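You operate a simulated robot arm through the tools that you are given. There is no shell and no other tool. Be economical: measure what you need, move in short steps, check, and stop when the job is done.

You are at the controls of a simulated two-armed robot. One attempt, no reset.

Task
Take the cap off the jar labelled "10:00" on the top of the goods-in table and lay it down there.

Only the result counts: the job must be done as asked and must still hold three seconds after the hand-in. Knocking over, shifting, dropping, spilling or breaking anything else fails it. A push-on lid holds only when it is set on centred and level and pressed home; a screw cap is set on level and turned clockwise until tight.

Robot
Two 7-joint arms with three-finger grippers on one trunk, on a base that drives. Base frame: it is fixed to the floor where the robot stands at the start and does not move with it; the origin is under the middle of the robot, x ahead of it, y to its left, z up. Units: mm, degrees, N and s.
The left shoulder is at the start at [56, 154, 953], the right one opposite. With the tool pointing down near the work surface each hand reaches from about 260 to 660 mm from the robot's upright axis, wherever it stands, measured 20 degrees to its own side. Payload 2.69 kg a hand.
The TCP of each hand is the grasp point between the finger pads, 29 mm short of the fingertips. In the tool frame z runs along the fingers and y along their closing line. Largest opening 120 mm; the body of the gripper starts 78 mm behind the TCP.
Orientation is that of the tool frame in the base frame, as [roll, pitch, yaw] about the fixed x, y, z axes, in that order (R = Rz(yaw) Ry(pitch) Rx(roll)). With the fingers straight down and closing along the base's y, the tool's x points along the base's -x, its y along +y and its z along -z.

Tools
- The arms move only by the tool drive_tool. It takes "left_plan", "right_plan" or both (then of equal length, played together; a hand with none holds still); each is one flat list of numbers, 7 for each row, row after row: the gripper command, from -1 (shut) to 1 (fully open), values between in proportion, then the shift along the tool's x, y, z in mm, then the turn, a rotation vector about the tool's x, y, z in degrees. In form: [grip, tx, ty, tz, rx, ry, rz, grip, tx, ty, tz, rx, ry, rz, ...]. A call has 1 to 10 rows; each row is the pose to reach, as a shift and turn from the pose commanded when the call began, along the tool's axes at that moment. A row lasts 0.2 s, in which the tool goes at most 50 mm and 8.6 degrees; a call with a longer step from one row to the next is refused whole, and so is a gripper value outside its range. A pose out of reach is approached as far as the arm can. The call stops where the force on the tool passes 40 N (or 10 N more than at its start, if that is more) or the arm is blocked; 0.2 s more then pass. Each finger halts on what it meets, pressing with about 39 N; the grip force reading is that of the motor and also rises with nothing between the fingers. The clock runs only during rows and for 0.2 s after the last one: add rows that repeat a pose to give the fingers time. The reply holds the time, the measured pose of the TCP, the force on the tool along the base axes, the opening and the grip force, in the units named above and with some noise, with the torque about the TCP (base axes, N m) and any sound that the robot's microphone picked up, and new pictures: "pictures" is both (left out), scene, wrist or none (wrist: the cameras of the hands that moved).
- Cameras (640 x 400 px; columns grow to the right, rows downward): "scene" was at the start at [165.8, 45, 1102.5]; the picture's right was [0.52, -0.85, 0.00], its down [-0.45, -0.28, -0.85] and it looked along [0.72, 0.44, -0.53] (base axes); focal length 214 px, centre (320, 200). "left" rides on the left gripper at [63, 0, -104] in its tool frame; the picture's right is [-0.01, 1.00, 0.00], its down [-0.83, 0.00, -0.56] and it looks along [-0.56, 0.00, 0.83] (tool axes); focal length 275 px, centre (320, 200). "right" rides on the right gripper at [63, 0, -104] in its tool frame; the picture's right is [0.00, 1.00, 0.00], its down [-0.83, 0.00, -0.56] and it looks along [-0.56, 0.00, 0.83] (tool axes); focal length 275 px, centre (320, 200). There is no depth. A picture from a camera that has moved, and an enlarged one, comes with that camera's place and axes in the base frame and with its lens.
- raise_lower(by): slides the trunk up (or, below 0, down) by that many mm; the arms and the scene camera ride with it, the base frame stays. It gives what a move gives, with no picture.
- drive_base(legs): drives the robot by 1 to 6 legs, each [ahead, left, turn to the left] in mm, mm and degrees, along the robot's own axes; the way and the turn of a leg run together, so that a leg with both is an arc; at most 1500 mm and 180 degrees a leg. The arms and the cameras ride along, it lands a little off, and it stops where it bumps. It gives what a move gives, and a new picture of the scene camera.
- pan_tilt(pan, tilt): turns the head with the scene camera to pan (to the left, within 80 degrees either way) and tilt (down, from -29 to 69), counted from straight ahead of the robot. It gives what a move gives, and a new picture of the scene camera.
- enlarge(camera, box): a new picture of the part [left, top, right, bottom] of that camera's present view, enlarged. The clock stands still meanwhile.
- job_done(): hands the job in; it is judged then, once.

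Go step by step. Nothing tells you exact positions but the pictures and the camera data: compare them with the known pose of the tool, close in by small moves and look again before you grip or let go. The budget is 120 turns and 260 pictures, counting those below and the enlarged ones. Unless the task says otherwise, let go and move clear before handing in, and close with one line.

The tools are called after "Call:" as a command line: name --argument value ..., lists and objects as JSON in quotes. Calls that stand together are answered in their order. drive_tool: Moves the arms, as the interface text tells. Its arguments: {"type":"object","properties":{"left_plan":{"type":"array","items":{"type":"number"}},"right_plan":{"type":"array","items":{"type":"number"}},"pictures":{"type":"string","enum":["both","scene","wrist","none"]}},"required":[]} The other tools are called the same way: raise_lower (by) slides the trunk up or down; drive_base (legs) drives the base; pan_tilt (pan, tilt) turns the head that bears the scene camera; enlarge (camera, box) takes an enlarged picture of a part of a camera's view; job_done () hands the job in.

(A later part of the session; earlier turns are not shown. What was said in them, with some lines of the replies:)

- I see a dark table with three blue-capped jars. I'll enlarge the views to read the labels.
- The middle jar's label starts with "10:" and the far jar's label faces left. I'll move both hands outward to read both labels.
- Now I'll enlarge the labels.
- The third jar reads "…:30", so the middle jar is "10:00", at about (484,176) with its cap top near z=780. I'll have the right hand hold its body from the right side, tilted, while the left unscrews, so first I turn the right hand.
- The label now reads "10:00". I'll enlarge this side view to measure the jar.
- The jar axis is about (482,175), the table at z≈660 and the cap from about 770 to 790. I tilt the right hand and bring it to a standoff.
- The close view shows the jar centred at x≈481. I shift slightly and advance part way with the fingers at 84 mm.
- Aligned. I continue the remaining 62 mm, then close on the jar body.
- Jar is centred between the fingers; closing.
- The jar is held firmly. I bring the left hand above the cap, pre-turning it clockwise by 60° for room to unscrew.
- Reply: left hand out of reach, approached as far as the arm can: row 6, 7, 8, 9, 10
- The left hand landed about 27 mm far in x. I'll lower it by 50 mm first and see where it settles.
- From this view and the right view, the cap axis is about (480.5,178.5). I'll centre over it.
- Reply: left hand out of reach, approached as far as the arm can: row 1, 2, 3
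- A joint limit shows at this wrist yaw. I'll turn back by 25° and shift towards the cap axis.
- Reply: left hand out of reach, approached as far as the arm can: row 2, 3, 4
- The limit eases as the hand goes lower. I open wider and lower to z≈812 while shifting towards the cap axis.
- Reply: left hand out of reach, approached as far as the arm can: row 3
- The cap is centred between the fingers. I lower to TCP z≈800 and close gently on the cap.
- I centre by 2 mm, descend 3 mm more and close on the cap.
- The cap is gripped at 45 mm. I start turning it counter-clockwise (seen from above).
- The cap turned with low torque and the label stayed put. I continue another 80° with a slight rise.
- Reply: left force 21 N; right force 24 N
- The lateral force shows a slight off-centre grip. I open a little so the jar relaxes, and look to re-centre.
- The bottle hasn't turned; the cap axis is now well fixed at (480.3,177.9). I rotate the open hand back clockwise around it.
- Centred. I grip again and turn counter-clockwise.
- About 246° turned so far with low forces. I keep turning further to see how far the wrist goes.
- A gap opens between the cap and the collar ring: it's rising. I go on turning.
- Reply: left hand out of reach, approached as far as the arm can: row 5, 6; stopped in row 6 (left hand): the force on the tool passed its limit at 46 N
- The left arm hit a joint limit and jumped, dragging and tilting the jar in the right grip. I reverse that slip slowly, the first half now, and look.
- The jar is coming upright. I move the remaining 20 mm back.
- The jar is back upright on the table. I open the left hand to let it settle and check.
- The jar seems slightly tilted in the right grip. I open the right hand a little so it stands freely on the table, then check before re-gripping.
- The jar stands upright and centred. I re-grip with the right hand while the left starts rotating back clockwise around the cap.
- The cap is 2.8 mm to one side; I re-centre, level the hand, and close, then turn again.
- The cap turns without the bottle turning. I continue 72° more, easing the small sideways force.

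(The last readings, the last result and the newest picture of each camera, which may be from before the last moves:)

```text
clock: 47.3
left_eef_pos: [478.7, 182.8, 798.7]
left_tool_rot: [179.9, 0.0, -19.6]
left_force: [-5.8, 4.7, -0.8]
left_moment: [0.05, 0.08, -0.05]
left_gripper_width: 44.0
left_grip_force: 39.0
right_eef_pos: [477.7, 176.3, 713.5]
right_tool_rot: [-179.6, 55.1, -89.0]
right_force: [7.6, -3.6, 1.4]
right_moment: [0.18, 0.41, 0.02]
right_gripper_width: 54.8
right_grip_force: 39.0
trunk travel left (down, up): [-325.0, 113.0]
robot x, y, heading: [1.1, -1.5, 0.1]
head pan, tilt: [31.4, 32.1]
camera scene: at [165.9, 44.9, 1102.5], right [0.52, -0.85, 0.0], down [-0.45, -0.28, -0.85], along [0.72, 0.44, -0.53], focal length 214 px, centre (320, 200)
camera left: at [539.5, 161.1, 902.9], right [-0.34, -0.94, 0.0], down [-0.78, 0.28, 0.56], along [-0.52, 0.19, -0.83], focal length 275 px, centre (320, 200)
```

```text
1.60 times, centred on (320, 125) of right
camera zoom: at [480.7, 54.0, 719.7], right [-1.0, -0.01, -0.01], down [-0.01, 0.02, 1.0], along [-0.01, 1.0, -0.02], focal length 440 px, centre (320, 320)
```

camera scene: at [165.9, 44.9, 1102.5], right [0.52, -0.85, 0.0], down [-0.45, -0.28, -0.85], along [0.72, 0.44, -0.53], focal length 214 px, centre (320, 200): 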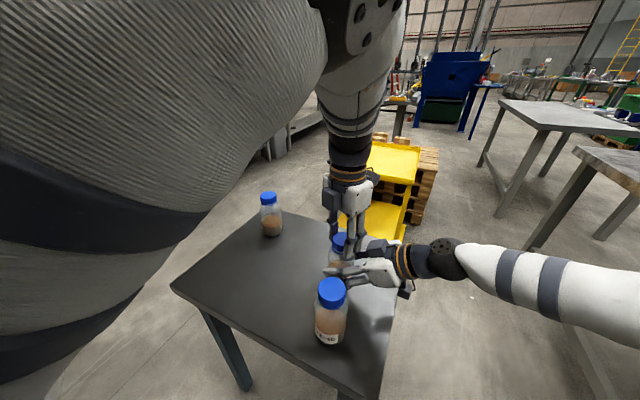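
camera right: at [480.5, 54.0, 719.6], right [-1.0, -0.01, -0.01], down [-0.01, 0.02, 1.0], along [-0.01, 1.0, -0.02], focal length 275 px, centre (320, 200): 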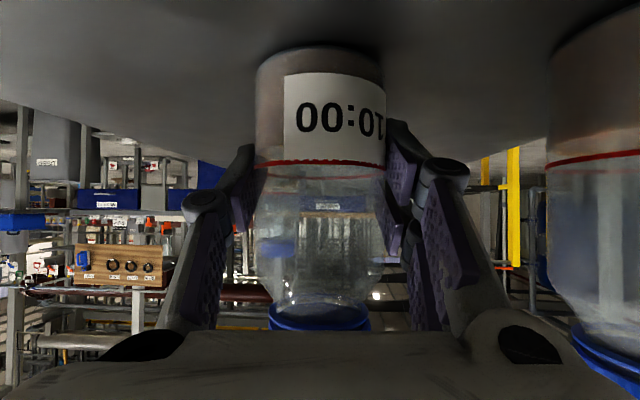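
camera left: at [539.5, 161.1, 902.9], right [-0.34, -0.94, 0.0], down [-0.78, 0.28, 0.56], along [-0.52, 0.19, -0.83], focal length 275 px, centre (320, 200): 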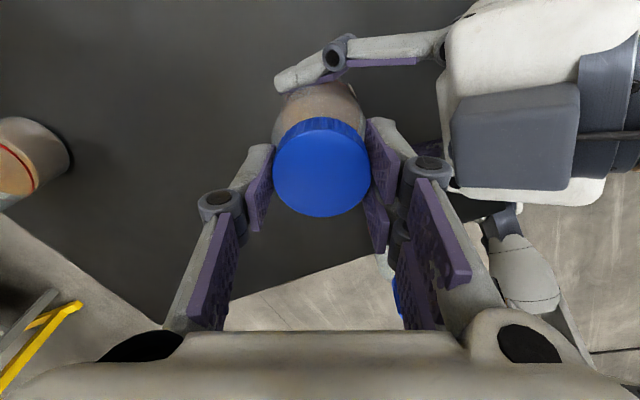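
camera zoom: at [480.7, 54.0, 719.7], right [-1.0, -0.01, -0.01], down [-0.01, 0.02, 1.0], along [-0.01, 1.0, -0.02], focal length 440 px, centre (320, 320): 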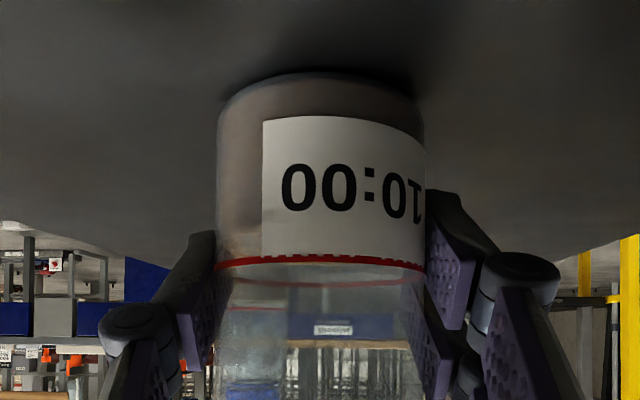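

A clear gap shows under the cap. I test with a gentle 3 mm lift.

Call:
drive_tool --left_plan '[-0.4, 0, 0, -1, 0, 0, 0, -0.4, 0, 0, -2, 0, 0, 0, -0.4, 0, 0, -3, 0, 0, 0]' --pictures "none"

Call:
enlarge --camera "scene" --box '[310, 210, 370, 255]'

```text
clock: 48.1
left_eef_pos: [480.1, 181.8, 800.8]
left_tool_rot: [180.0, 0.0, -19.7]
left_force: [-6.1, -1.8, -3.5]
left_moment: [-0.03, 0.05, 0.08]
left_gripper_width: 44.4
left_grip_force: 39.4
right_eef_pos: [477.6, 175.9, 712.3]
right_tool_rot: [-179.6, 55.2, -88.9]
right_force: [5.2, 1.3, 2.6]
right_moment: [-0.05, 0.44, -0.07]
right_gripper_width: 54.8
right_grip_force: 39.2
trunk travel left (down, up): [-325.0, 113.0]
robot x, y, heading: [-2.8, 1.5, -0.2]
head pan, tilt: [31.4, 32.1]
```

```text
8.89 times, centred on (340, 232) of scene
camera zoom: at [166.0, 45.0, 1102.5], right [0.52, -0.85, 0.0], down [-0.45, -0.28, -0.85], along [0.72, 0.44, -0.53], focal length 1906 px, centre (142, -89)
```

zoom: 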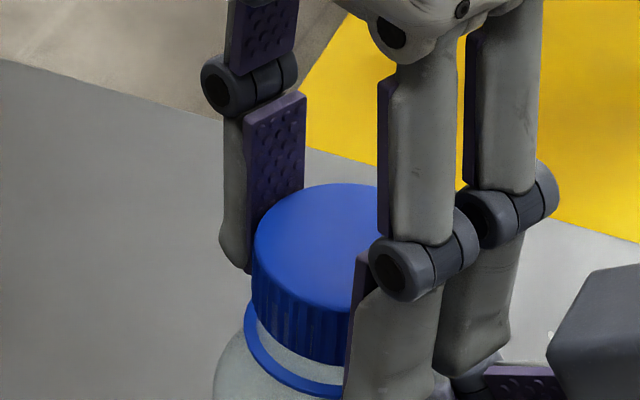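

Force is small and the gap grew. I lift further.

Call:
drive_tool --left_plan '[-0.4, 0, 0, -2, 0, 0, 0, -0.4, 0, 0, -4, 0, 0, 0, -0.4, 0, 0, -6, 0, 0, 0, -0.4, 0, 0, -8, 0, 0, 0]' --pictures "none"

Call:
enlarge --camera "scene" --box '[310, 210, 370, 255]'

```text
clock: 49.1
left_eef_pos: [479.2, 183.3, 810.6]
left_tool_rot: [179.9, -0.2, -19.8]
left_force: [0.6, -1.2, -0.5]
left_moment: [-0.06, -0.03, -0.07]
left_gripper_width: 46.5
left_grip_force: 0.4
right_eef_pos: [477.9, 175.7, 713.2]
right_tool_rot: [-179.5, 55.1, -88.9]
right_force: [2.4, 0.9, 3.0]
right_moment: [-0.05, -0.1, 0.01]
right_gripper_width: 55.0
right_grip_force: 39.4
trunk travel left (down, up): [-325.0, 113.0]
robot x, y, heading: [-0.6, 0.6, 0.1]
head pan, tilt: [31.4, 32.1]
```

```text
8.89 times, centred on (340, 232) of scene
camera zoom: at [165.8, 44.9, 1102.5], right [0.52, -0.85, 0.0], down [-0.45, -0.28, -0.85], along [0.72, 0.44, -0.53], focal length 1906 px, centre (142, -89)
```

zoom: 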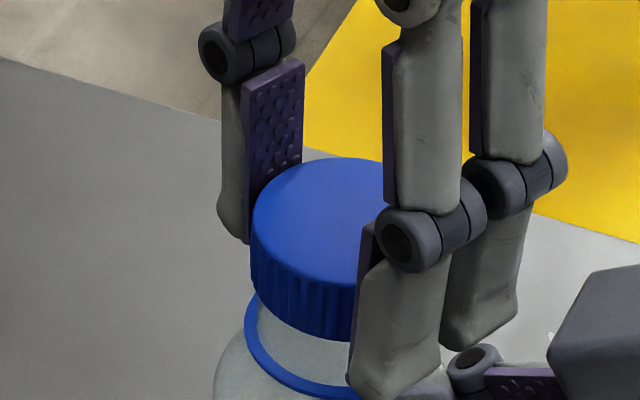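

The cap follows the hand; the grip reading dropped, so I re-check by holding still with a tighter command.

Call:
drive_tool --left_plan '[-0.6, 0, 0, 0, 0, 0, 0, -0.6, 0, 0, 0, 0, 0, 0]'

Call:
enlarge --camera "scene" --box '[310, 210, 370, 255]'

```text
clock: 49.7
left_eef_pos: [479.6, 183.1, 808.5]
left_tool_rot: [180.0, 0.0, -19.7]
left_force: [-0.3, -0.3, -0.5]
left_moment: [-0.01, 0.0, 0.03]
left_gripper_width: 43.9
left_grip_force: 38.9
right_eef_pos: [478.6, 175.7, 712.9]
right_tool_rot: [-179.6, 55.1, -89.0]
right_force: [0.1, 1.6, 3.8]
right_moment: [-0.06, -0.05, 0.02]
right_gripper_width: 55.1
right_grip_force: 38.7
trunk travel left (down, up): [-325.0, 113.0]
robot x, y, heading: [1.3, 1.6, -0.3]
head pan, tilt: [31.4, 32.1]
camera scene: at [165.7, 44.9, 1102.5], right [0.52, -0.85, 0.0], down [-0.45, -0.28, -0.85], along [0.72, 0.44, -0.53], focal length 214 px, centre (320, 200)
camera left: at [539.2, 161.4, 914.4], right [-0.34, -0.94, 0.0], down [-0.78, 0.28, 0.56], along [-0.52, 0.19, -0.83], focal length 275 px, centre (320, 200)
```

scene: 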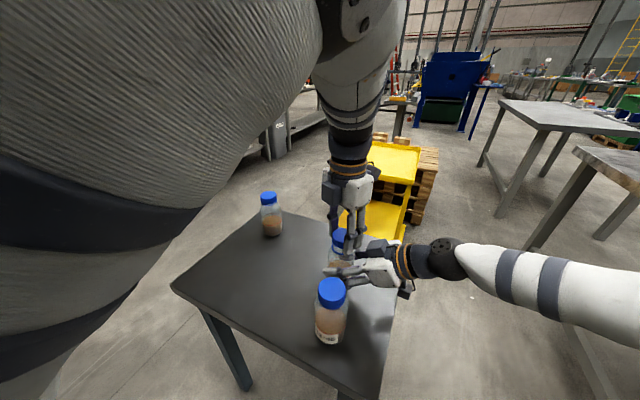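
left: 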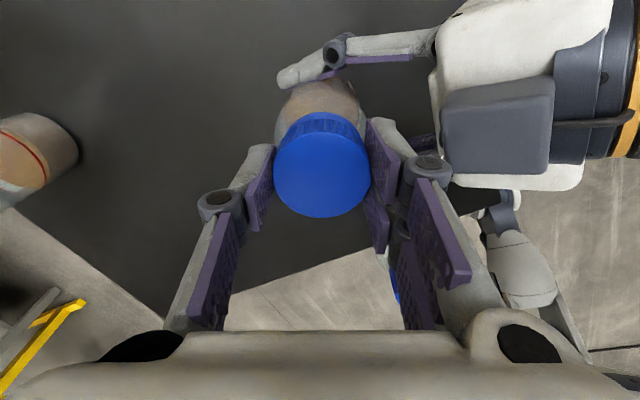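

```text
8.89 times, centred on (340, 232) of scene
camera zoom: at [165.7, 44.9, 1102.5], right [0.52, -0.85, 0.0], down [-0.45, -0.28, -0.85], along [0.72, 0.44, -0.53], focal length 1906 px, centre (142, -89)
```

zoom: 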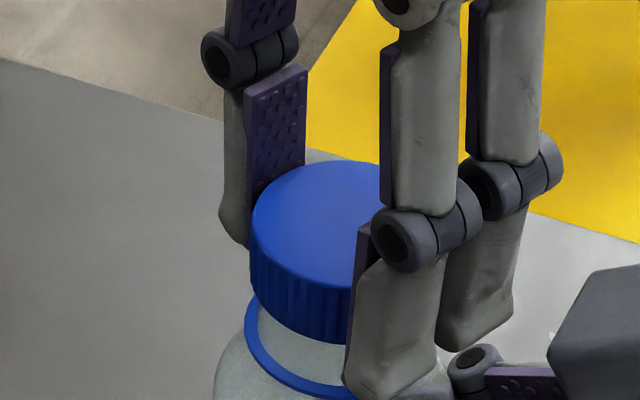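

The cap is held and free. I lift it a further 10 mm, turning the wrist back from its limit.

Call:
drive_tool --left_plan '[-0.6, 0, 0, -2.5, 0, 0, 5, -0.6, 0, 0, -5, 0, 0, 10, -0.6, 0, 0, -7.5, 0, 0, 15, -0.6, 0, 0, -10, 0, 0, 20]'

Call:
enlarge --camera "scene" --box '[310, 210, 370, 255]'

```text
clock: 50.7
left_eef_pos: [483.1, 184.8, 818.3]
left_tool_rot: [179.9, 0.1, -39.9]
left_force: [0.0, 0.0, -1.3]
left_moment: [-0.02, -0.01, 0.01]
left_gripper_width: 44.6
left_grip_force: 38.8
left hand out of reach, approached as far as the arm can: row 3, 4
right_eef_pos: [478.4, 175.2, 713.4]
right_tool_rot: [-179.6, 55.0, -89.1]
right_force: [1.9, -1.0, 3.8]
right_moment: [-0.13, -0.11, 0.03]
right_gripper_width: 54.9
right_grip_force: 39.0
trunk travel left (down, up): [-325.0, 113.0]
robot x, y, heading: [0.1, -1.1, 0.1]
head pan, tilt: [31.4, 32.1]
camera scene: at [165.8, 44.8, 1102.5], right [0.52, -0.85, 0.0], down [-0.45, -0.28, -0.85], along [0.72, 0.44, -0.53], focal length 214 px, centre (320, 200)
camera left: at [532.3, 143.0, 923.3], right [-0.64, -0.77, 0.0], down [-0.64, 0.54, 0.56], along [-0.43, 0.36, -0.83], focal length 275 px, centre (320, 200)
```

scene: 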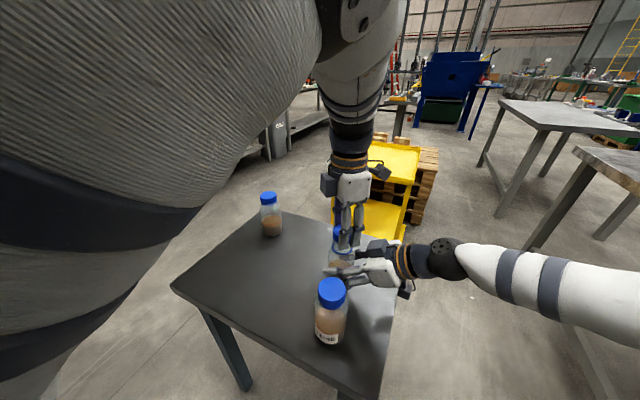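
left: 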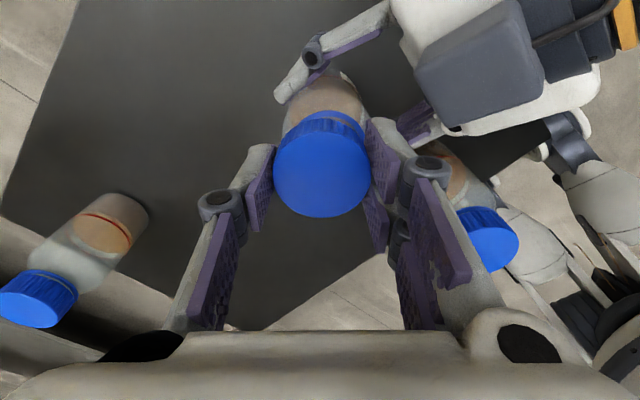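

```text
8.89 times, centred on (340, 232) of scene
camera zoom: at [165.8, 44.8, 1102.5], right [0.52, -0.85, 0.0], down [-0.45, -0.28, -0.85], along [0.72, 0.44, -0.53], focal length 1906 px, centre (142, -89)
```

zoom: 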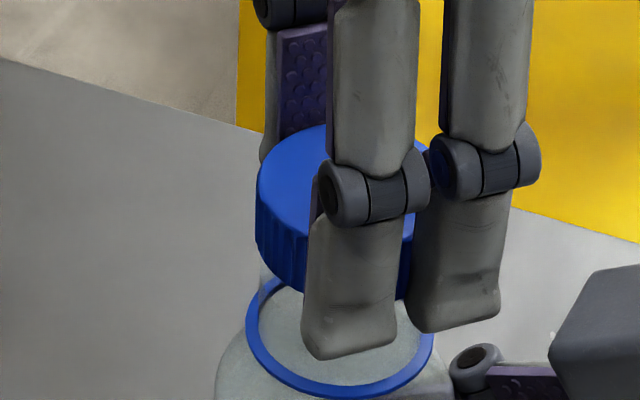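

The cap is moving freely above the neck. I lift more, drifting forward and left as the arm needs.

Call:
drive_tool --left_plan '[-0.6, 1.5, -2, -7, 0, 0, 0, -0.6, 4, -5.5, -14, 0, 0, 0, -0.6, 8, -11, -22, 0, 0, 0, -0.6, 11, -16, -27, 0, 0, 0]'

Call:
enlarge --camera "scene" --box '[300, 200, 380, 260]'

```text
clock: 51.7
left_eef_pos: [502.4, 190.1, 846.0]
left_tool_rot: [180.0, -0.1, -39.7]
left_force: [-0.1, 0.0, -0.3]
left_moment: [0.02, 0.0, -0.03]
left_gripper_width: 44.2
left_grip_force: 39.1
right_eef_pos: [478.0, 175.5, 712.3]
right_tool_rot: [-179.6, 55.1, -89.0]
right_force: [0.0, -1.0, 3.4]
right_moment: [-0.12, -0.08, 0.0]
right_gripper_width: 55.1
right_grip_force: 39.2
trunk travel left (down, up): [-325.0, 113.0]
robot x, y, heading: [1.9, 1.6, 0.1]
head pan, tilt: [31.4, 32.1]
camera scene: at [165.8, 44.8, 1102.5], right [0.52, -0.85, 0.0], down [-0.45, -0.28, -0.85], along [0.72, 0.44, -0.53], focal length 214 px, centre (320, 200)
camera left: at [551.6, 149.3, 950.9], right [-0.64, -0.77, 0.0], down [-0.64, 0.53, 0.56], along [-0.43, 0.36, -0.83], focal length 275 px, centre (320, 200)
```

scene: 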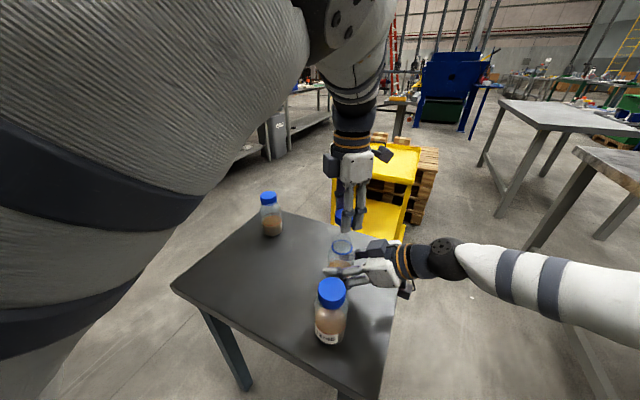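
left: 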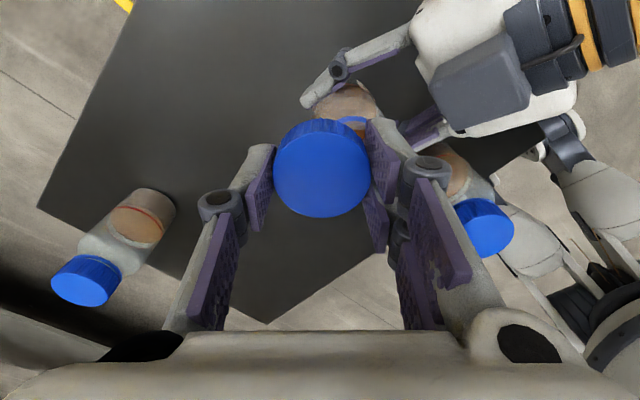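

```text
6.67 times, centred on (340, 230) of scene
camera zoom: at [165.8, 44.8, 1102.5], right [0.52, -0.85, 0.0], down [-0.45, -0.28, -0.85], along [0.72, 0.44, -0.53], focal length 1430 px, centre (187, 0)
```

zoom: 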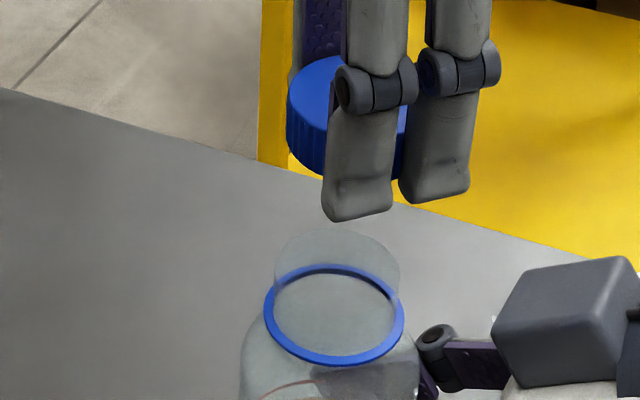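

The cap is off and the jar is open and upright. I carry the cap left to the free table area near (470,310).

Call:
drive_tool --left_plan '[-0.6, -23, -20, 0, 0, 0, 0, -0.6, -47, -39, 0, 0, 0, 0, -0.6, -70, -59, 10, 0, 0, 0, -0.6, -94, -78, 30, 0, 0, 0, -0.6, -94, -78, 60, 0, 0, 0]'

```text
clock: 52.9
left_eef_pos: [477.8, 309.7, 785.5]
left_tool_rot: [180.0, -0.1, -39.7]
left_force: [0.0, -0.4, -0.9]
left_moment: [-0.03, 0.03, -0.02]
left_gripper_width: 44.3
left_grip_force: 38.7
right_eef_pos: [477.8, 175.4, 712.5]
right_tool_rot: [-179.6, 55.2, -89.1]
right_force: [0.6, 0.2, 1.5]
right_moment: [-0.03, -0.03, 0.03]
right_gripper_width: 54.9
right_grip_force: 38.6
trunk travel left (down, up): [-325.0, 113.0]
robot x, y, heading: [-1.5, -0.7, 0.0]
head pan, tilt: [31.4, 32.1]
camera scene: at [165.8, 45.0, 1102.5], right [0.52, -0.85, 0.0], down [-0.45, -0.28, -0.85], along [0.72, 0.44, -0.53], focal length 214 px, centre (320, 200)
camera left: at [527.0, 268.3, 889.8], right [-0.64, -0.77, 0.0], down [-0.64, 0.53, 0.55], along [-0.43, 0.36, -0.83], focal length 275 px, centre (320, 200)
```

scene: 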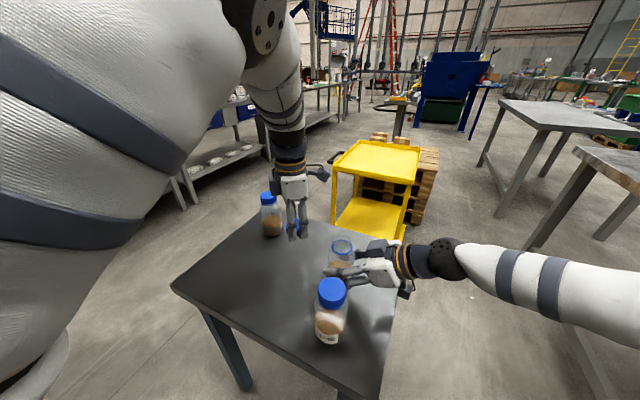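
left: 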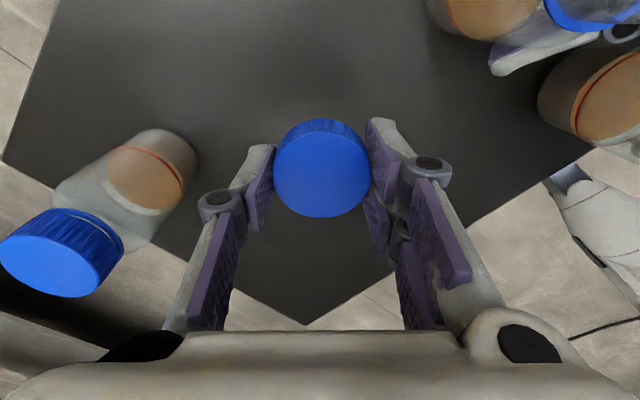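

Clear of everything. I lower to about 8 mm above the table.

Call:
drive_tool --left_plan '[-0.6, 0, 0, 25, 0, 0, 0, -0.6, 0, 0, 50, 0, 0, 0, -0.6, 0, 0, 70, 0, 0, 0, -0.6, 0, 0, 80, 0, 0, 0, -0.6, 0, 0, 86, 0, 0, 0]'

Call:
enlarge --camera "scene" --box '[250, 200, 350, 275]'

```text
clock: 54.1
left_eef_pos: [477.5, 309.9, 698.1]
left_tool_rot: [-180.0, -0.1, -39.7]
left_force: [0.4, 0.0, -0.1]
left_moment: [-0.02, -0.04, 0.0]
left_gripper_width: 44.0
left_grip_force: 38.9
right_eef_pos: [478.4, 175.3, 712.8]
right_tool_rot: [-179.6, 55.1, -89.0]
right_force: [-1.1, -0.2, 1.7]
right_moment: [-0.11, 0.05, -0.03]
right_gripper_width: 54.7
right_grip_force: 38.7
trunk travel left (down, up): [-325.0, 113.0]
robot x, y, heading: [-1.0, 0.2, 0.1]
head pan, tilt: [31.4, 32.1]
camera scene: at [165.8, 44.9, 1102.5], right [0.52, -0.85, 0.0], down [-0.45, -0.28, -0.85], along [0.72, 0.44, -0.53], focal length 214 px, centre (320, 200)
camera left: at [527.3, 268.6, 804.4], right [-0.64, -0.77, 0.0], down [-0.64, 0.53, 0.55], along [-0.43, 0.36, -0.83], focal length 275 px, centre (320, 200)
```

scene: 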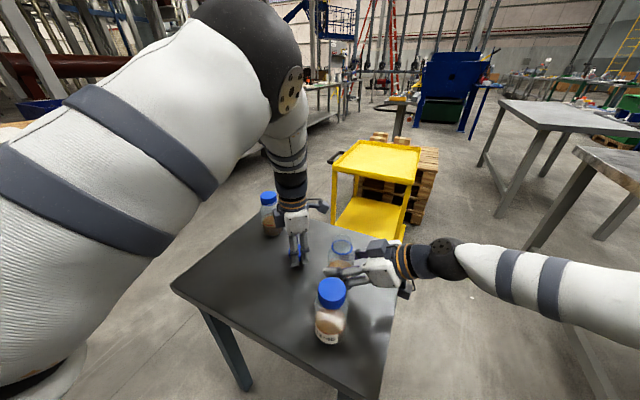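
left: 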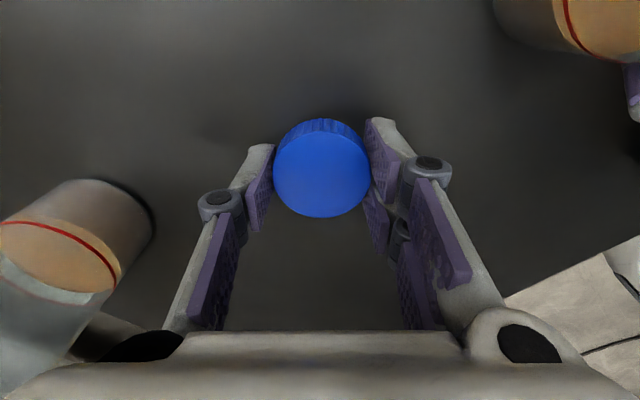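

```text
5.33 times, centred on (300, 238) of scene
camera zoom: at [165.8, 44.9, 1102.5], right [0.52, -0.85, 0.0], down [-0.45, -0.28, -0.85], along [0.72, 0.44, -0.53], focal length 1144 px, centre (427, 0)
```

zoom: 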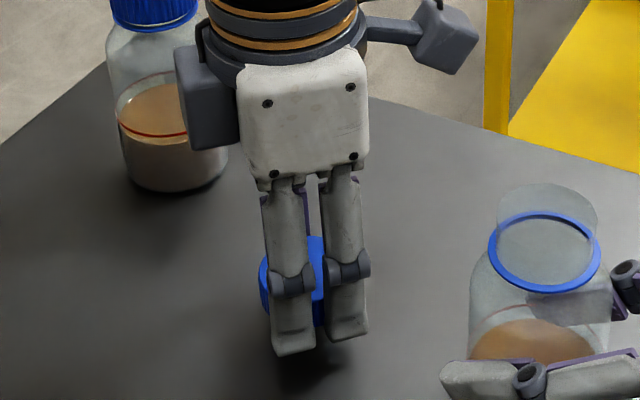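

I lower slowly until the force shows contact.

Call:
drive_tool --left_plan '[-0.6, 0, 0, 1, 0, 0, 0, -0.6, 0, 0, 2, 0, 0, 0, -0.6, 0, 0, 3, 0, 0, 0, -0.6, 0, 0, 4, 0, 0, 0, -0.6, 0, 0, 5, 0, 0, 0]' --pictures "none"

Call:
enlarge --camera "scene" --box '[250, 200, 350, 275]'

```text
clock: 55.3
left_eef_pos: [477.8, 309.8, 694.6]
left_tool_rot: [-180.0, -0.1, -39.7]
left_force: [-0.1, 0.4, 0.1]
left_moment: [0.0, 0.02, -0.01]
left_gripper_width: 44.4
left_grip_force: 39.2
right_eef_pos: [477.9, 174.9, 713.0]
right_tool_rot: [-179.7, 55.1, -89.1]
right_force: [-1.1, 0.7, 1.3]
right_moment: [-0.03, 0.06, 0.03]
right_gripper_width: 54.9
right_grip_force: 38.9
trunk travel left (down, up): [-325.0, 113.0]
robot x, y, heading: [-4.0, 1.3, 0.2]
head pan, tilt: [31.4, 32.1]
```

```text
5.33 times, centred on (300, 238) of scene
camera zoom: at [165.8, 44.9, 1102.5], right [0.52, -0.85, 0.0], down [-0.45, -0.28, -0.85], along [0.72, 0.44, -0.53], focal length 1144 px, centre (427, 0)
```

zoom: 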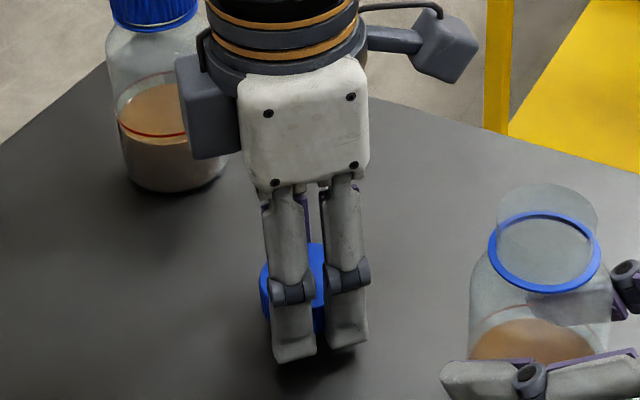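

No contact yet; I continue downward.

Call:
drive_tool --left_plan '[-0.6, 0, 0, 1, 0, 0, 0, -0.6, 0, 0, 2, 0, 0, 0, -0.6, 0, 0, 3, 0, 0, 0, -0.6, 0, 0, 4, 0, 0, 0]' --pictures "none"

Call:
enlarge --camera "scene" --box '[250, 200, 350, 275]'

```text
clock: 56.3
left_eef_pos: [479.1, 308.5, 689.1]
left_tool_rot: [-179.9, -0.1, -39.7]
left_force: [0.3, 0.2, -0.4]
left_moment: [0.0, 0.02, 0.0]
left_gripper_width: 44.1
left_grip_force: 39.5
right_eef_pos: [477.3, 174.5, 711.5]
right_tool_rot: [-179.6, 55.1, -89.0]
right_force: [-0.5, 0.5, 0.7]
right_moment: [-0.06, 0.02, 0.01]
right_gripper_width: 54.7
right_grip_force: 39.3
trunk travel left (down, up): [-325.0, 113.0]
robot x, y, heading: [1.0, -1.4, -0.1]
head pan, tilt: [31.4, 32.1]
```

```text
5.33 times, centred on (300, 238) of scene
camera zoom: at [165.8, 44.9, 1102.5], right [0.52, -0.85, 0.0], down [-0.45, -0.28, -0.85], along [0.72, 0.44, -0.53], focal length 1144 px, centre (427, 0)
```

zoom: 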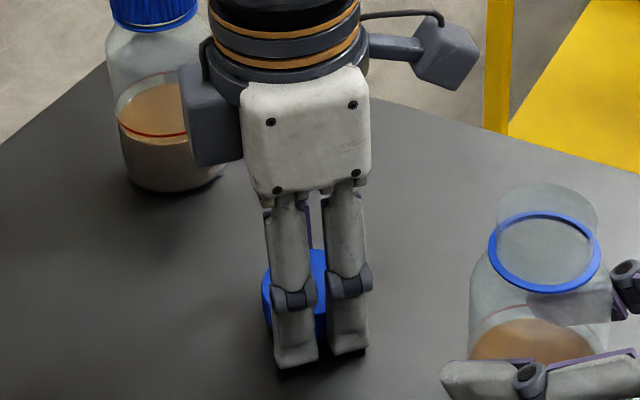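

Still free; continuing in 1 mm steps.

Call:
drive_tool --left_plan '[-0.6, 0, 0, 1, 0, 0, 0, -0.6, 0, 0, 2, 0, 0, 0, -0.6, 0, 0, 3, 0, 0, 0, -0.6, 0, 0, 4, 0, 0, 0]' --pictures "none"

Call:
enlarge --camera "scene" --box '[250, 200, 350, 275]'

```text
clock: 57.3
left_eef_pos: [478.7, 309.3, 687.4]
left_tool_rot: [-179.9, -0.3, -39.6]
left_force: [-4.6, -1.8, 27.8]
left_moment: [-0.44, 0.81, 0.04]
left_gripper_width: 44.2
left_grip_force: 39.1
right_eef_pos: [476.6, 174.1, 714.2]
right_tool_rot: [-179.4, 55.2, -88.9]
right_force: [0.1, 0.5, -0.1]
right_moment: [0.0, -0.01, -0.02]
right_gripper_width: 54.7
right_grip_force: 38.7
trunk travel left (down, up): [-325.0, 113.0]
robot x, y, heading: [2.9, 0.3, -0.3]
head pan, tilt: [31.4, 32.1]
```

```text
5.33 times, centred on (300, 238) of scene
camera zoom: at [164.0, 43.8, 1103.1], right [0.52, -0.85, 0.0], down [-0.45, -0.28, -0.85], along [0.72, 0.44, -0.53], focal length 1144 px, centre (427, 0)
```

zoom: 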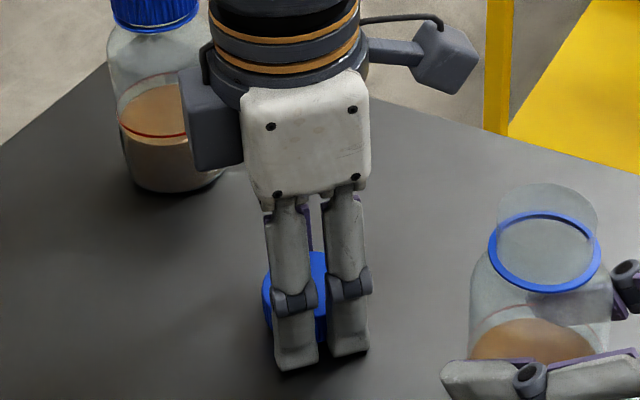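

Contact made. I ease up 2 mm and open the left hand gently.

Call:
drive_tool --left_plan '[-0.6, 0, 0, -2, 0, 0, 0, -0.35, 0, 0, -2, 0, 0, 0, -0.2, 0, 0, -2, 0, 0, 0, 0, 0, 0, -2, 0, 0, 0, 0.2, 0, 0, -2, 0, 0, 0, 0.2, 0, 0, -2, 0, 0, 0]'

Call:
enlarge --camera "scene" --box '[250, 200, 350, 275]'

```text
clock: 58.7
left_eef_pos: [479.3, 309.6, 687.2]
left_tool_rot: [180.0, 0.1, -39.7]
left_force: [-0.3, -0.1, 0.2]
left_moment: [0.01, -0.01, 0.0]
left_gripper_width: 71.9
left_grip_force: 0.1
right_eef_pos: [477.7, 175.6, 713.7]
right_tool_rot: [-179.6, 55.0, -89.0]
right_force: [-0.8, -0.2, 0.9]
right_moment: [-0.02, 0.01, -0.02]
right_gripper_width: 54.7
right_grip_force: 39.4
trunk travel left (down, up): [-325.0, 113.0]
robot x, y, heading: [-0.6, -0.2, -0.1]
head pan, tilt: [31.4, 32.1]
camera scene: at [165.9, 45.0, 1102.5], right [0.52, -0.85, 0.0], down [-0.45, -0.28, -0.85], along [0.72, 0.44, -0.53], focal length 214 px, centre (320, 200)
camera left: at [527.5, 268.7, 792.4], right [-0.64, -0.77, 0.0], down [-0.64, 0.53, 0.56], along [-0.43, 0.36, -0.83], focal length 275 px, centre (320, 200)
```

scene: 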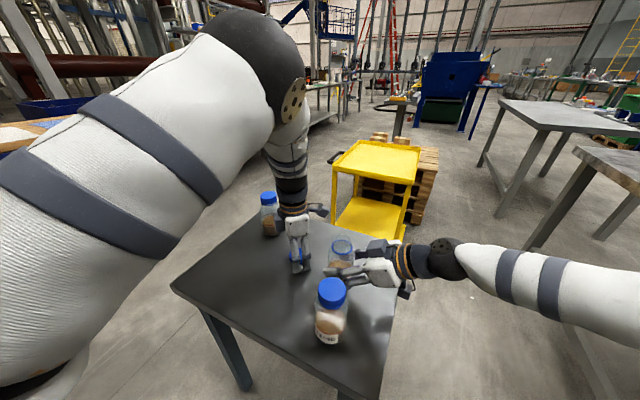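
left: 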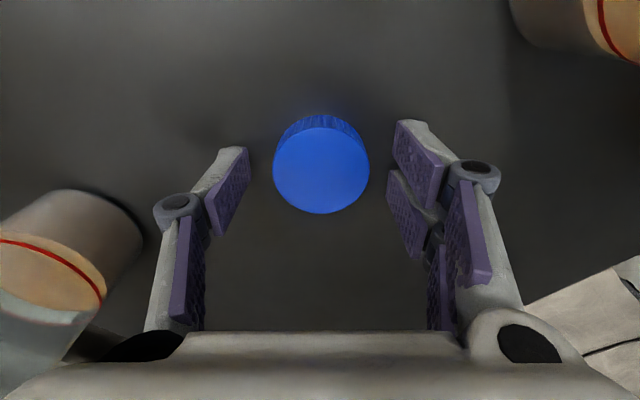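

```text
5.33 times, centred on (300, 238) of scene
camera zoom: at [165.9, 45.0, 1102.5], right [0.52, -0.85, 0.0], down [-0.45, -0.28, -0.85], along [0.72, 0.44, -0.53], focal length 1144 px, centre (427, 0)
```

zoom: 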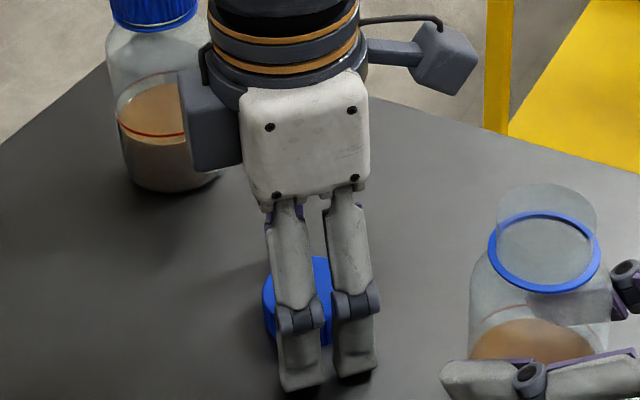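

The cap lies flat. I raise the left hand straight up and open the right hand on the jar.

Call:
drive_tool --left_plan '[0.3, 0, 0, -15, 0, 0, 0, 0.3, 0, 0, -40, 0, 0, 0, 0.3, 0, 0, -70, 0, 0, 0, 0.3, 0, 0, -100, 0, 0, 0, 0.3, 0, 0, -130, 0, 0, 0]' --right_plan '[-0.05, 0, 0, 0, 0, 0, 0, 0.1, 0, 0, 0, 0, 0, 0, 0.25, 0, 0, 0, 0, 0, 0, 0.35, 0, 0, 0, 0, 0, 0, 0.35, 0, 0, 0, 0, 0, 0]'

```text
clock: 59.9
left_eef_pos: [479.1, 310.7, 817.8]
left_tool_rot: [179.9, 0.0, -39.7]
left_force: [0.9, 0.2, 0.3]
left_moment: [-0.01, 0.0, 0.0]
left_gripper_width: 78.0
left_grip_force: 0.0
right_eef_pos: [478.4, 175.5, 713.2]
right_tool_rot: [-179.7, 55.2, -89.0]
right_force: [-0.7, 0.0, -1.2]
right_moment: [0.0, -0.02, 0.0]
right_gripper_width: 81.0
right_grip_force: 0.0
trunk travel left (down, up): [-325.0, 113.0]
robot x, y, heading: [-3.2, 3.4, -0.1]
head pan, tilt: [31.4, 32.1]
camera scene: at [165.8, 44.9, 1102.5], right [0.52, -0.85, 0.0], down [-0.45, -0.28, -0.85], along [0.72, 0.44, -0.53], focal length 214 px, centre (320, 200)
camera right: at [480.5, 53.9, 719.6], right [-1.0, -0.01, -0.01], down [-0.01, 0.02, 1.0], along [-0.01, 1.0, -0.02], focal length 275 px, centre (320, 200)
camera left: at [527.8, 269.1, 923.0], right [-0.64, -0.77, 0.0], down [-0.64, 0.53, 0.56], along [-0.43, 0.36, -0.83], focal length 275 px, centre (320, 200)
```

scene: 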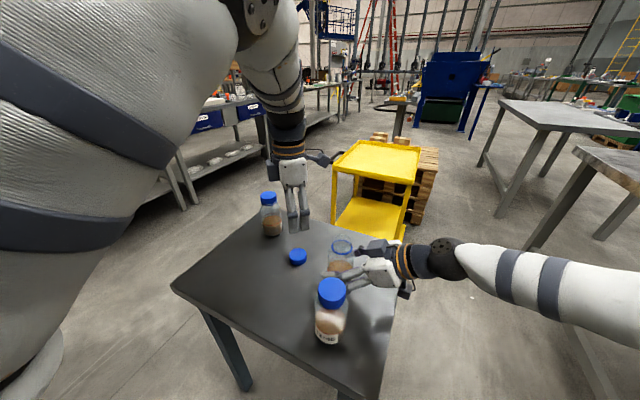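
right: 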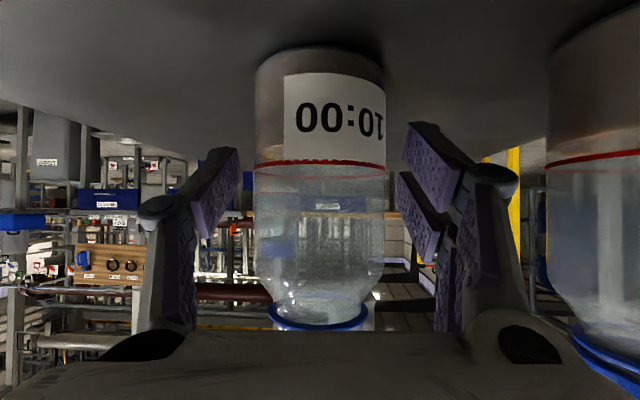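
left: 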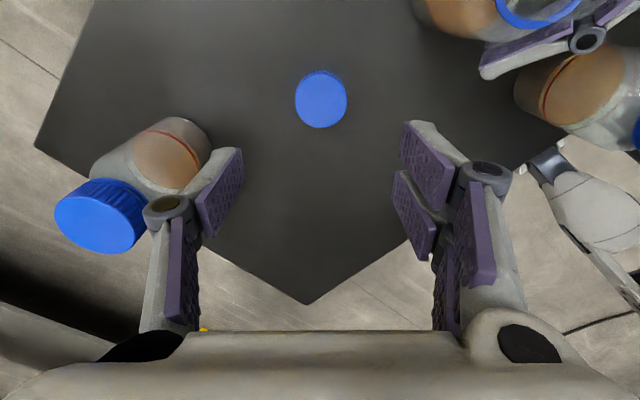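

The cap is on the table and the jar is standing free between the open right fingers. I back the right hand out along its own axis.

Call:
drive_tool --right_plan '[0.35, 0, 0, -15, 0, 0, 0, 0.35, 0, 0, -35, 0, 0, 0, 0.35, 0, 0, -60, 0, 0, 0, 0.35, 0, 0, -90, 0, 0, 0, 0.35, 0, 0, -125, 0, 0, 0, 0.35, 0, 0, -160, 0, 0, 0, 0.35, 0, 0, -190, 0, 0, 0]'

Call:
enlarge --camera "scene" --box '[240, 180, 400, 300]'

```text
clock: 61.5
left_eef_pos: [479.1, 309.9, 817.4]
left_tool_rot: [-180.0, -0.1, -39.7]
left_force: [0.7, -0.6, -0.7]
left_moment: [0.01, -0.01, 0.02]
left_gripper_width: 78.3
left_grip_force: 0.1
right_eef_pos: [479.4, 20.4, 821.6]
right_tool_rot: [-179.6, 55.1, -89.1]
right_force: [1.0, 1.0, 0.4]
right_moment: [0.02, 0.02, 0.0]
right_gripper_width: 81.0
right_grip_force: 0.1
trunk travel left (down, up): [-325.0, 113.0]
robot x, y, heading: [-1.5, -2.0, -0.0]
head pan, tilt: [31.4, 32.1]
camera scene: at [165.8, 44.8, 1102.5], right [0.52, -0.85, 0.0], down [-0.45, -0.28, -0.85], along [0.72, 0.44, -0.53], focal length 214 px, centre (320, 200)
camera right: at [482.3, -101.5, 827.8], right [-1.0, -0.01, -0.01], down [-0.01, 0.02, 1.0], along [-0.01, 1.0, -0.02], focal length 275 px, centre (320, 200)
```

scene: 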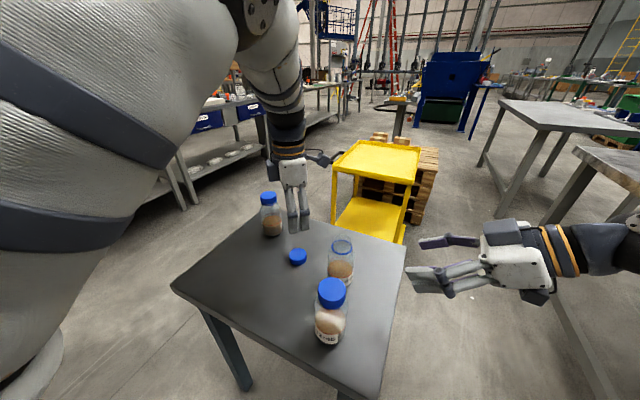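
right: 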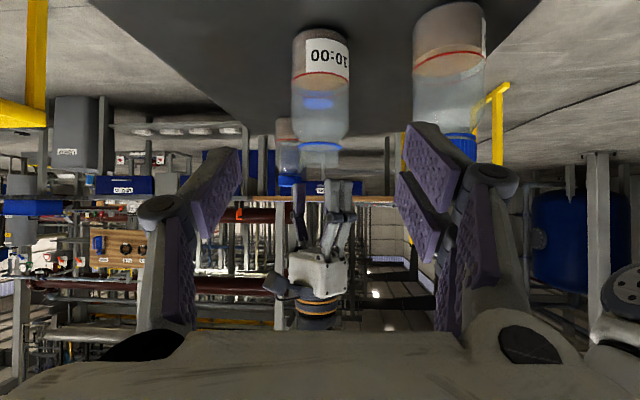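

```text
3.33 times, centred on (320, 240) of scene
camera zoom: at [165.8, 44.8, 1102.5], right [0.52, -0.85, 0.0], down [-0.45, -0.28, -0.85], along [0.72, 0.44, -0.53], focal length 715 px, centre (320, 67)
```

zoom: 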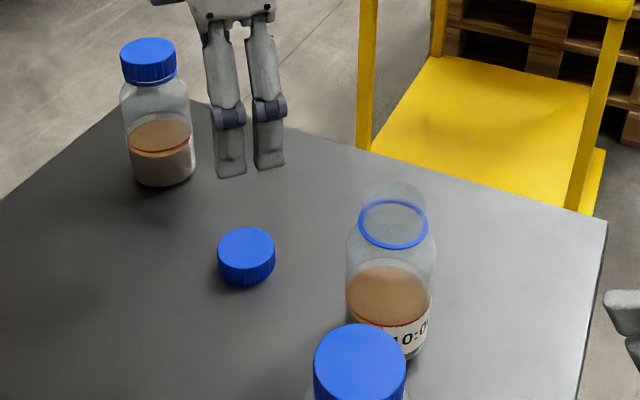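

The "10:00" jar is open and upright, its cap lies flat on the table, the other two jars look undisturbed, and both hands are clear. I'm handing in.

Call:
job_done

```text
The job is handed in.
```

I unscrewed the cap of the "10:00" jar and laid it flat on the same table; I took this to be the goods-in table, since I saw no sign naming it. The jar was dragged and tilted during the unscrewing when the left arm jumped. I set it upright again, and it ended turned slightly and a few millimetres from where it stood. The other two jars looked unmoved, I saw no spill, and both hands are clear.
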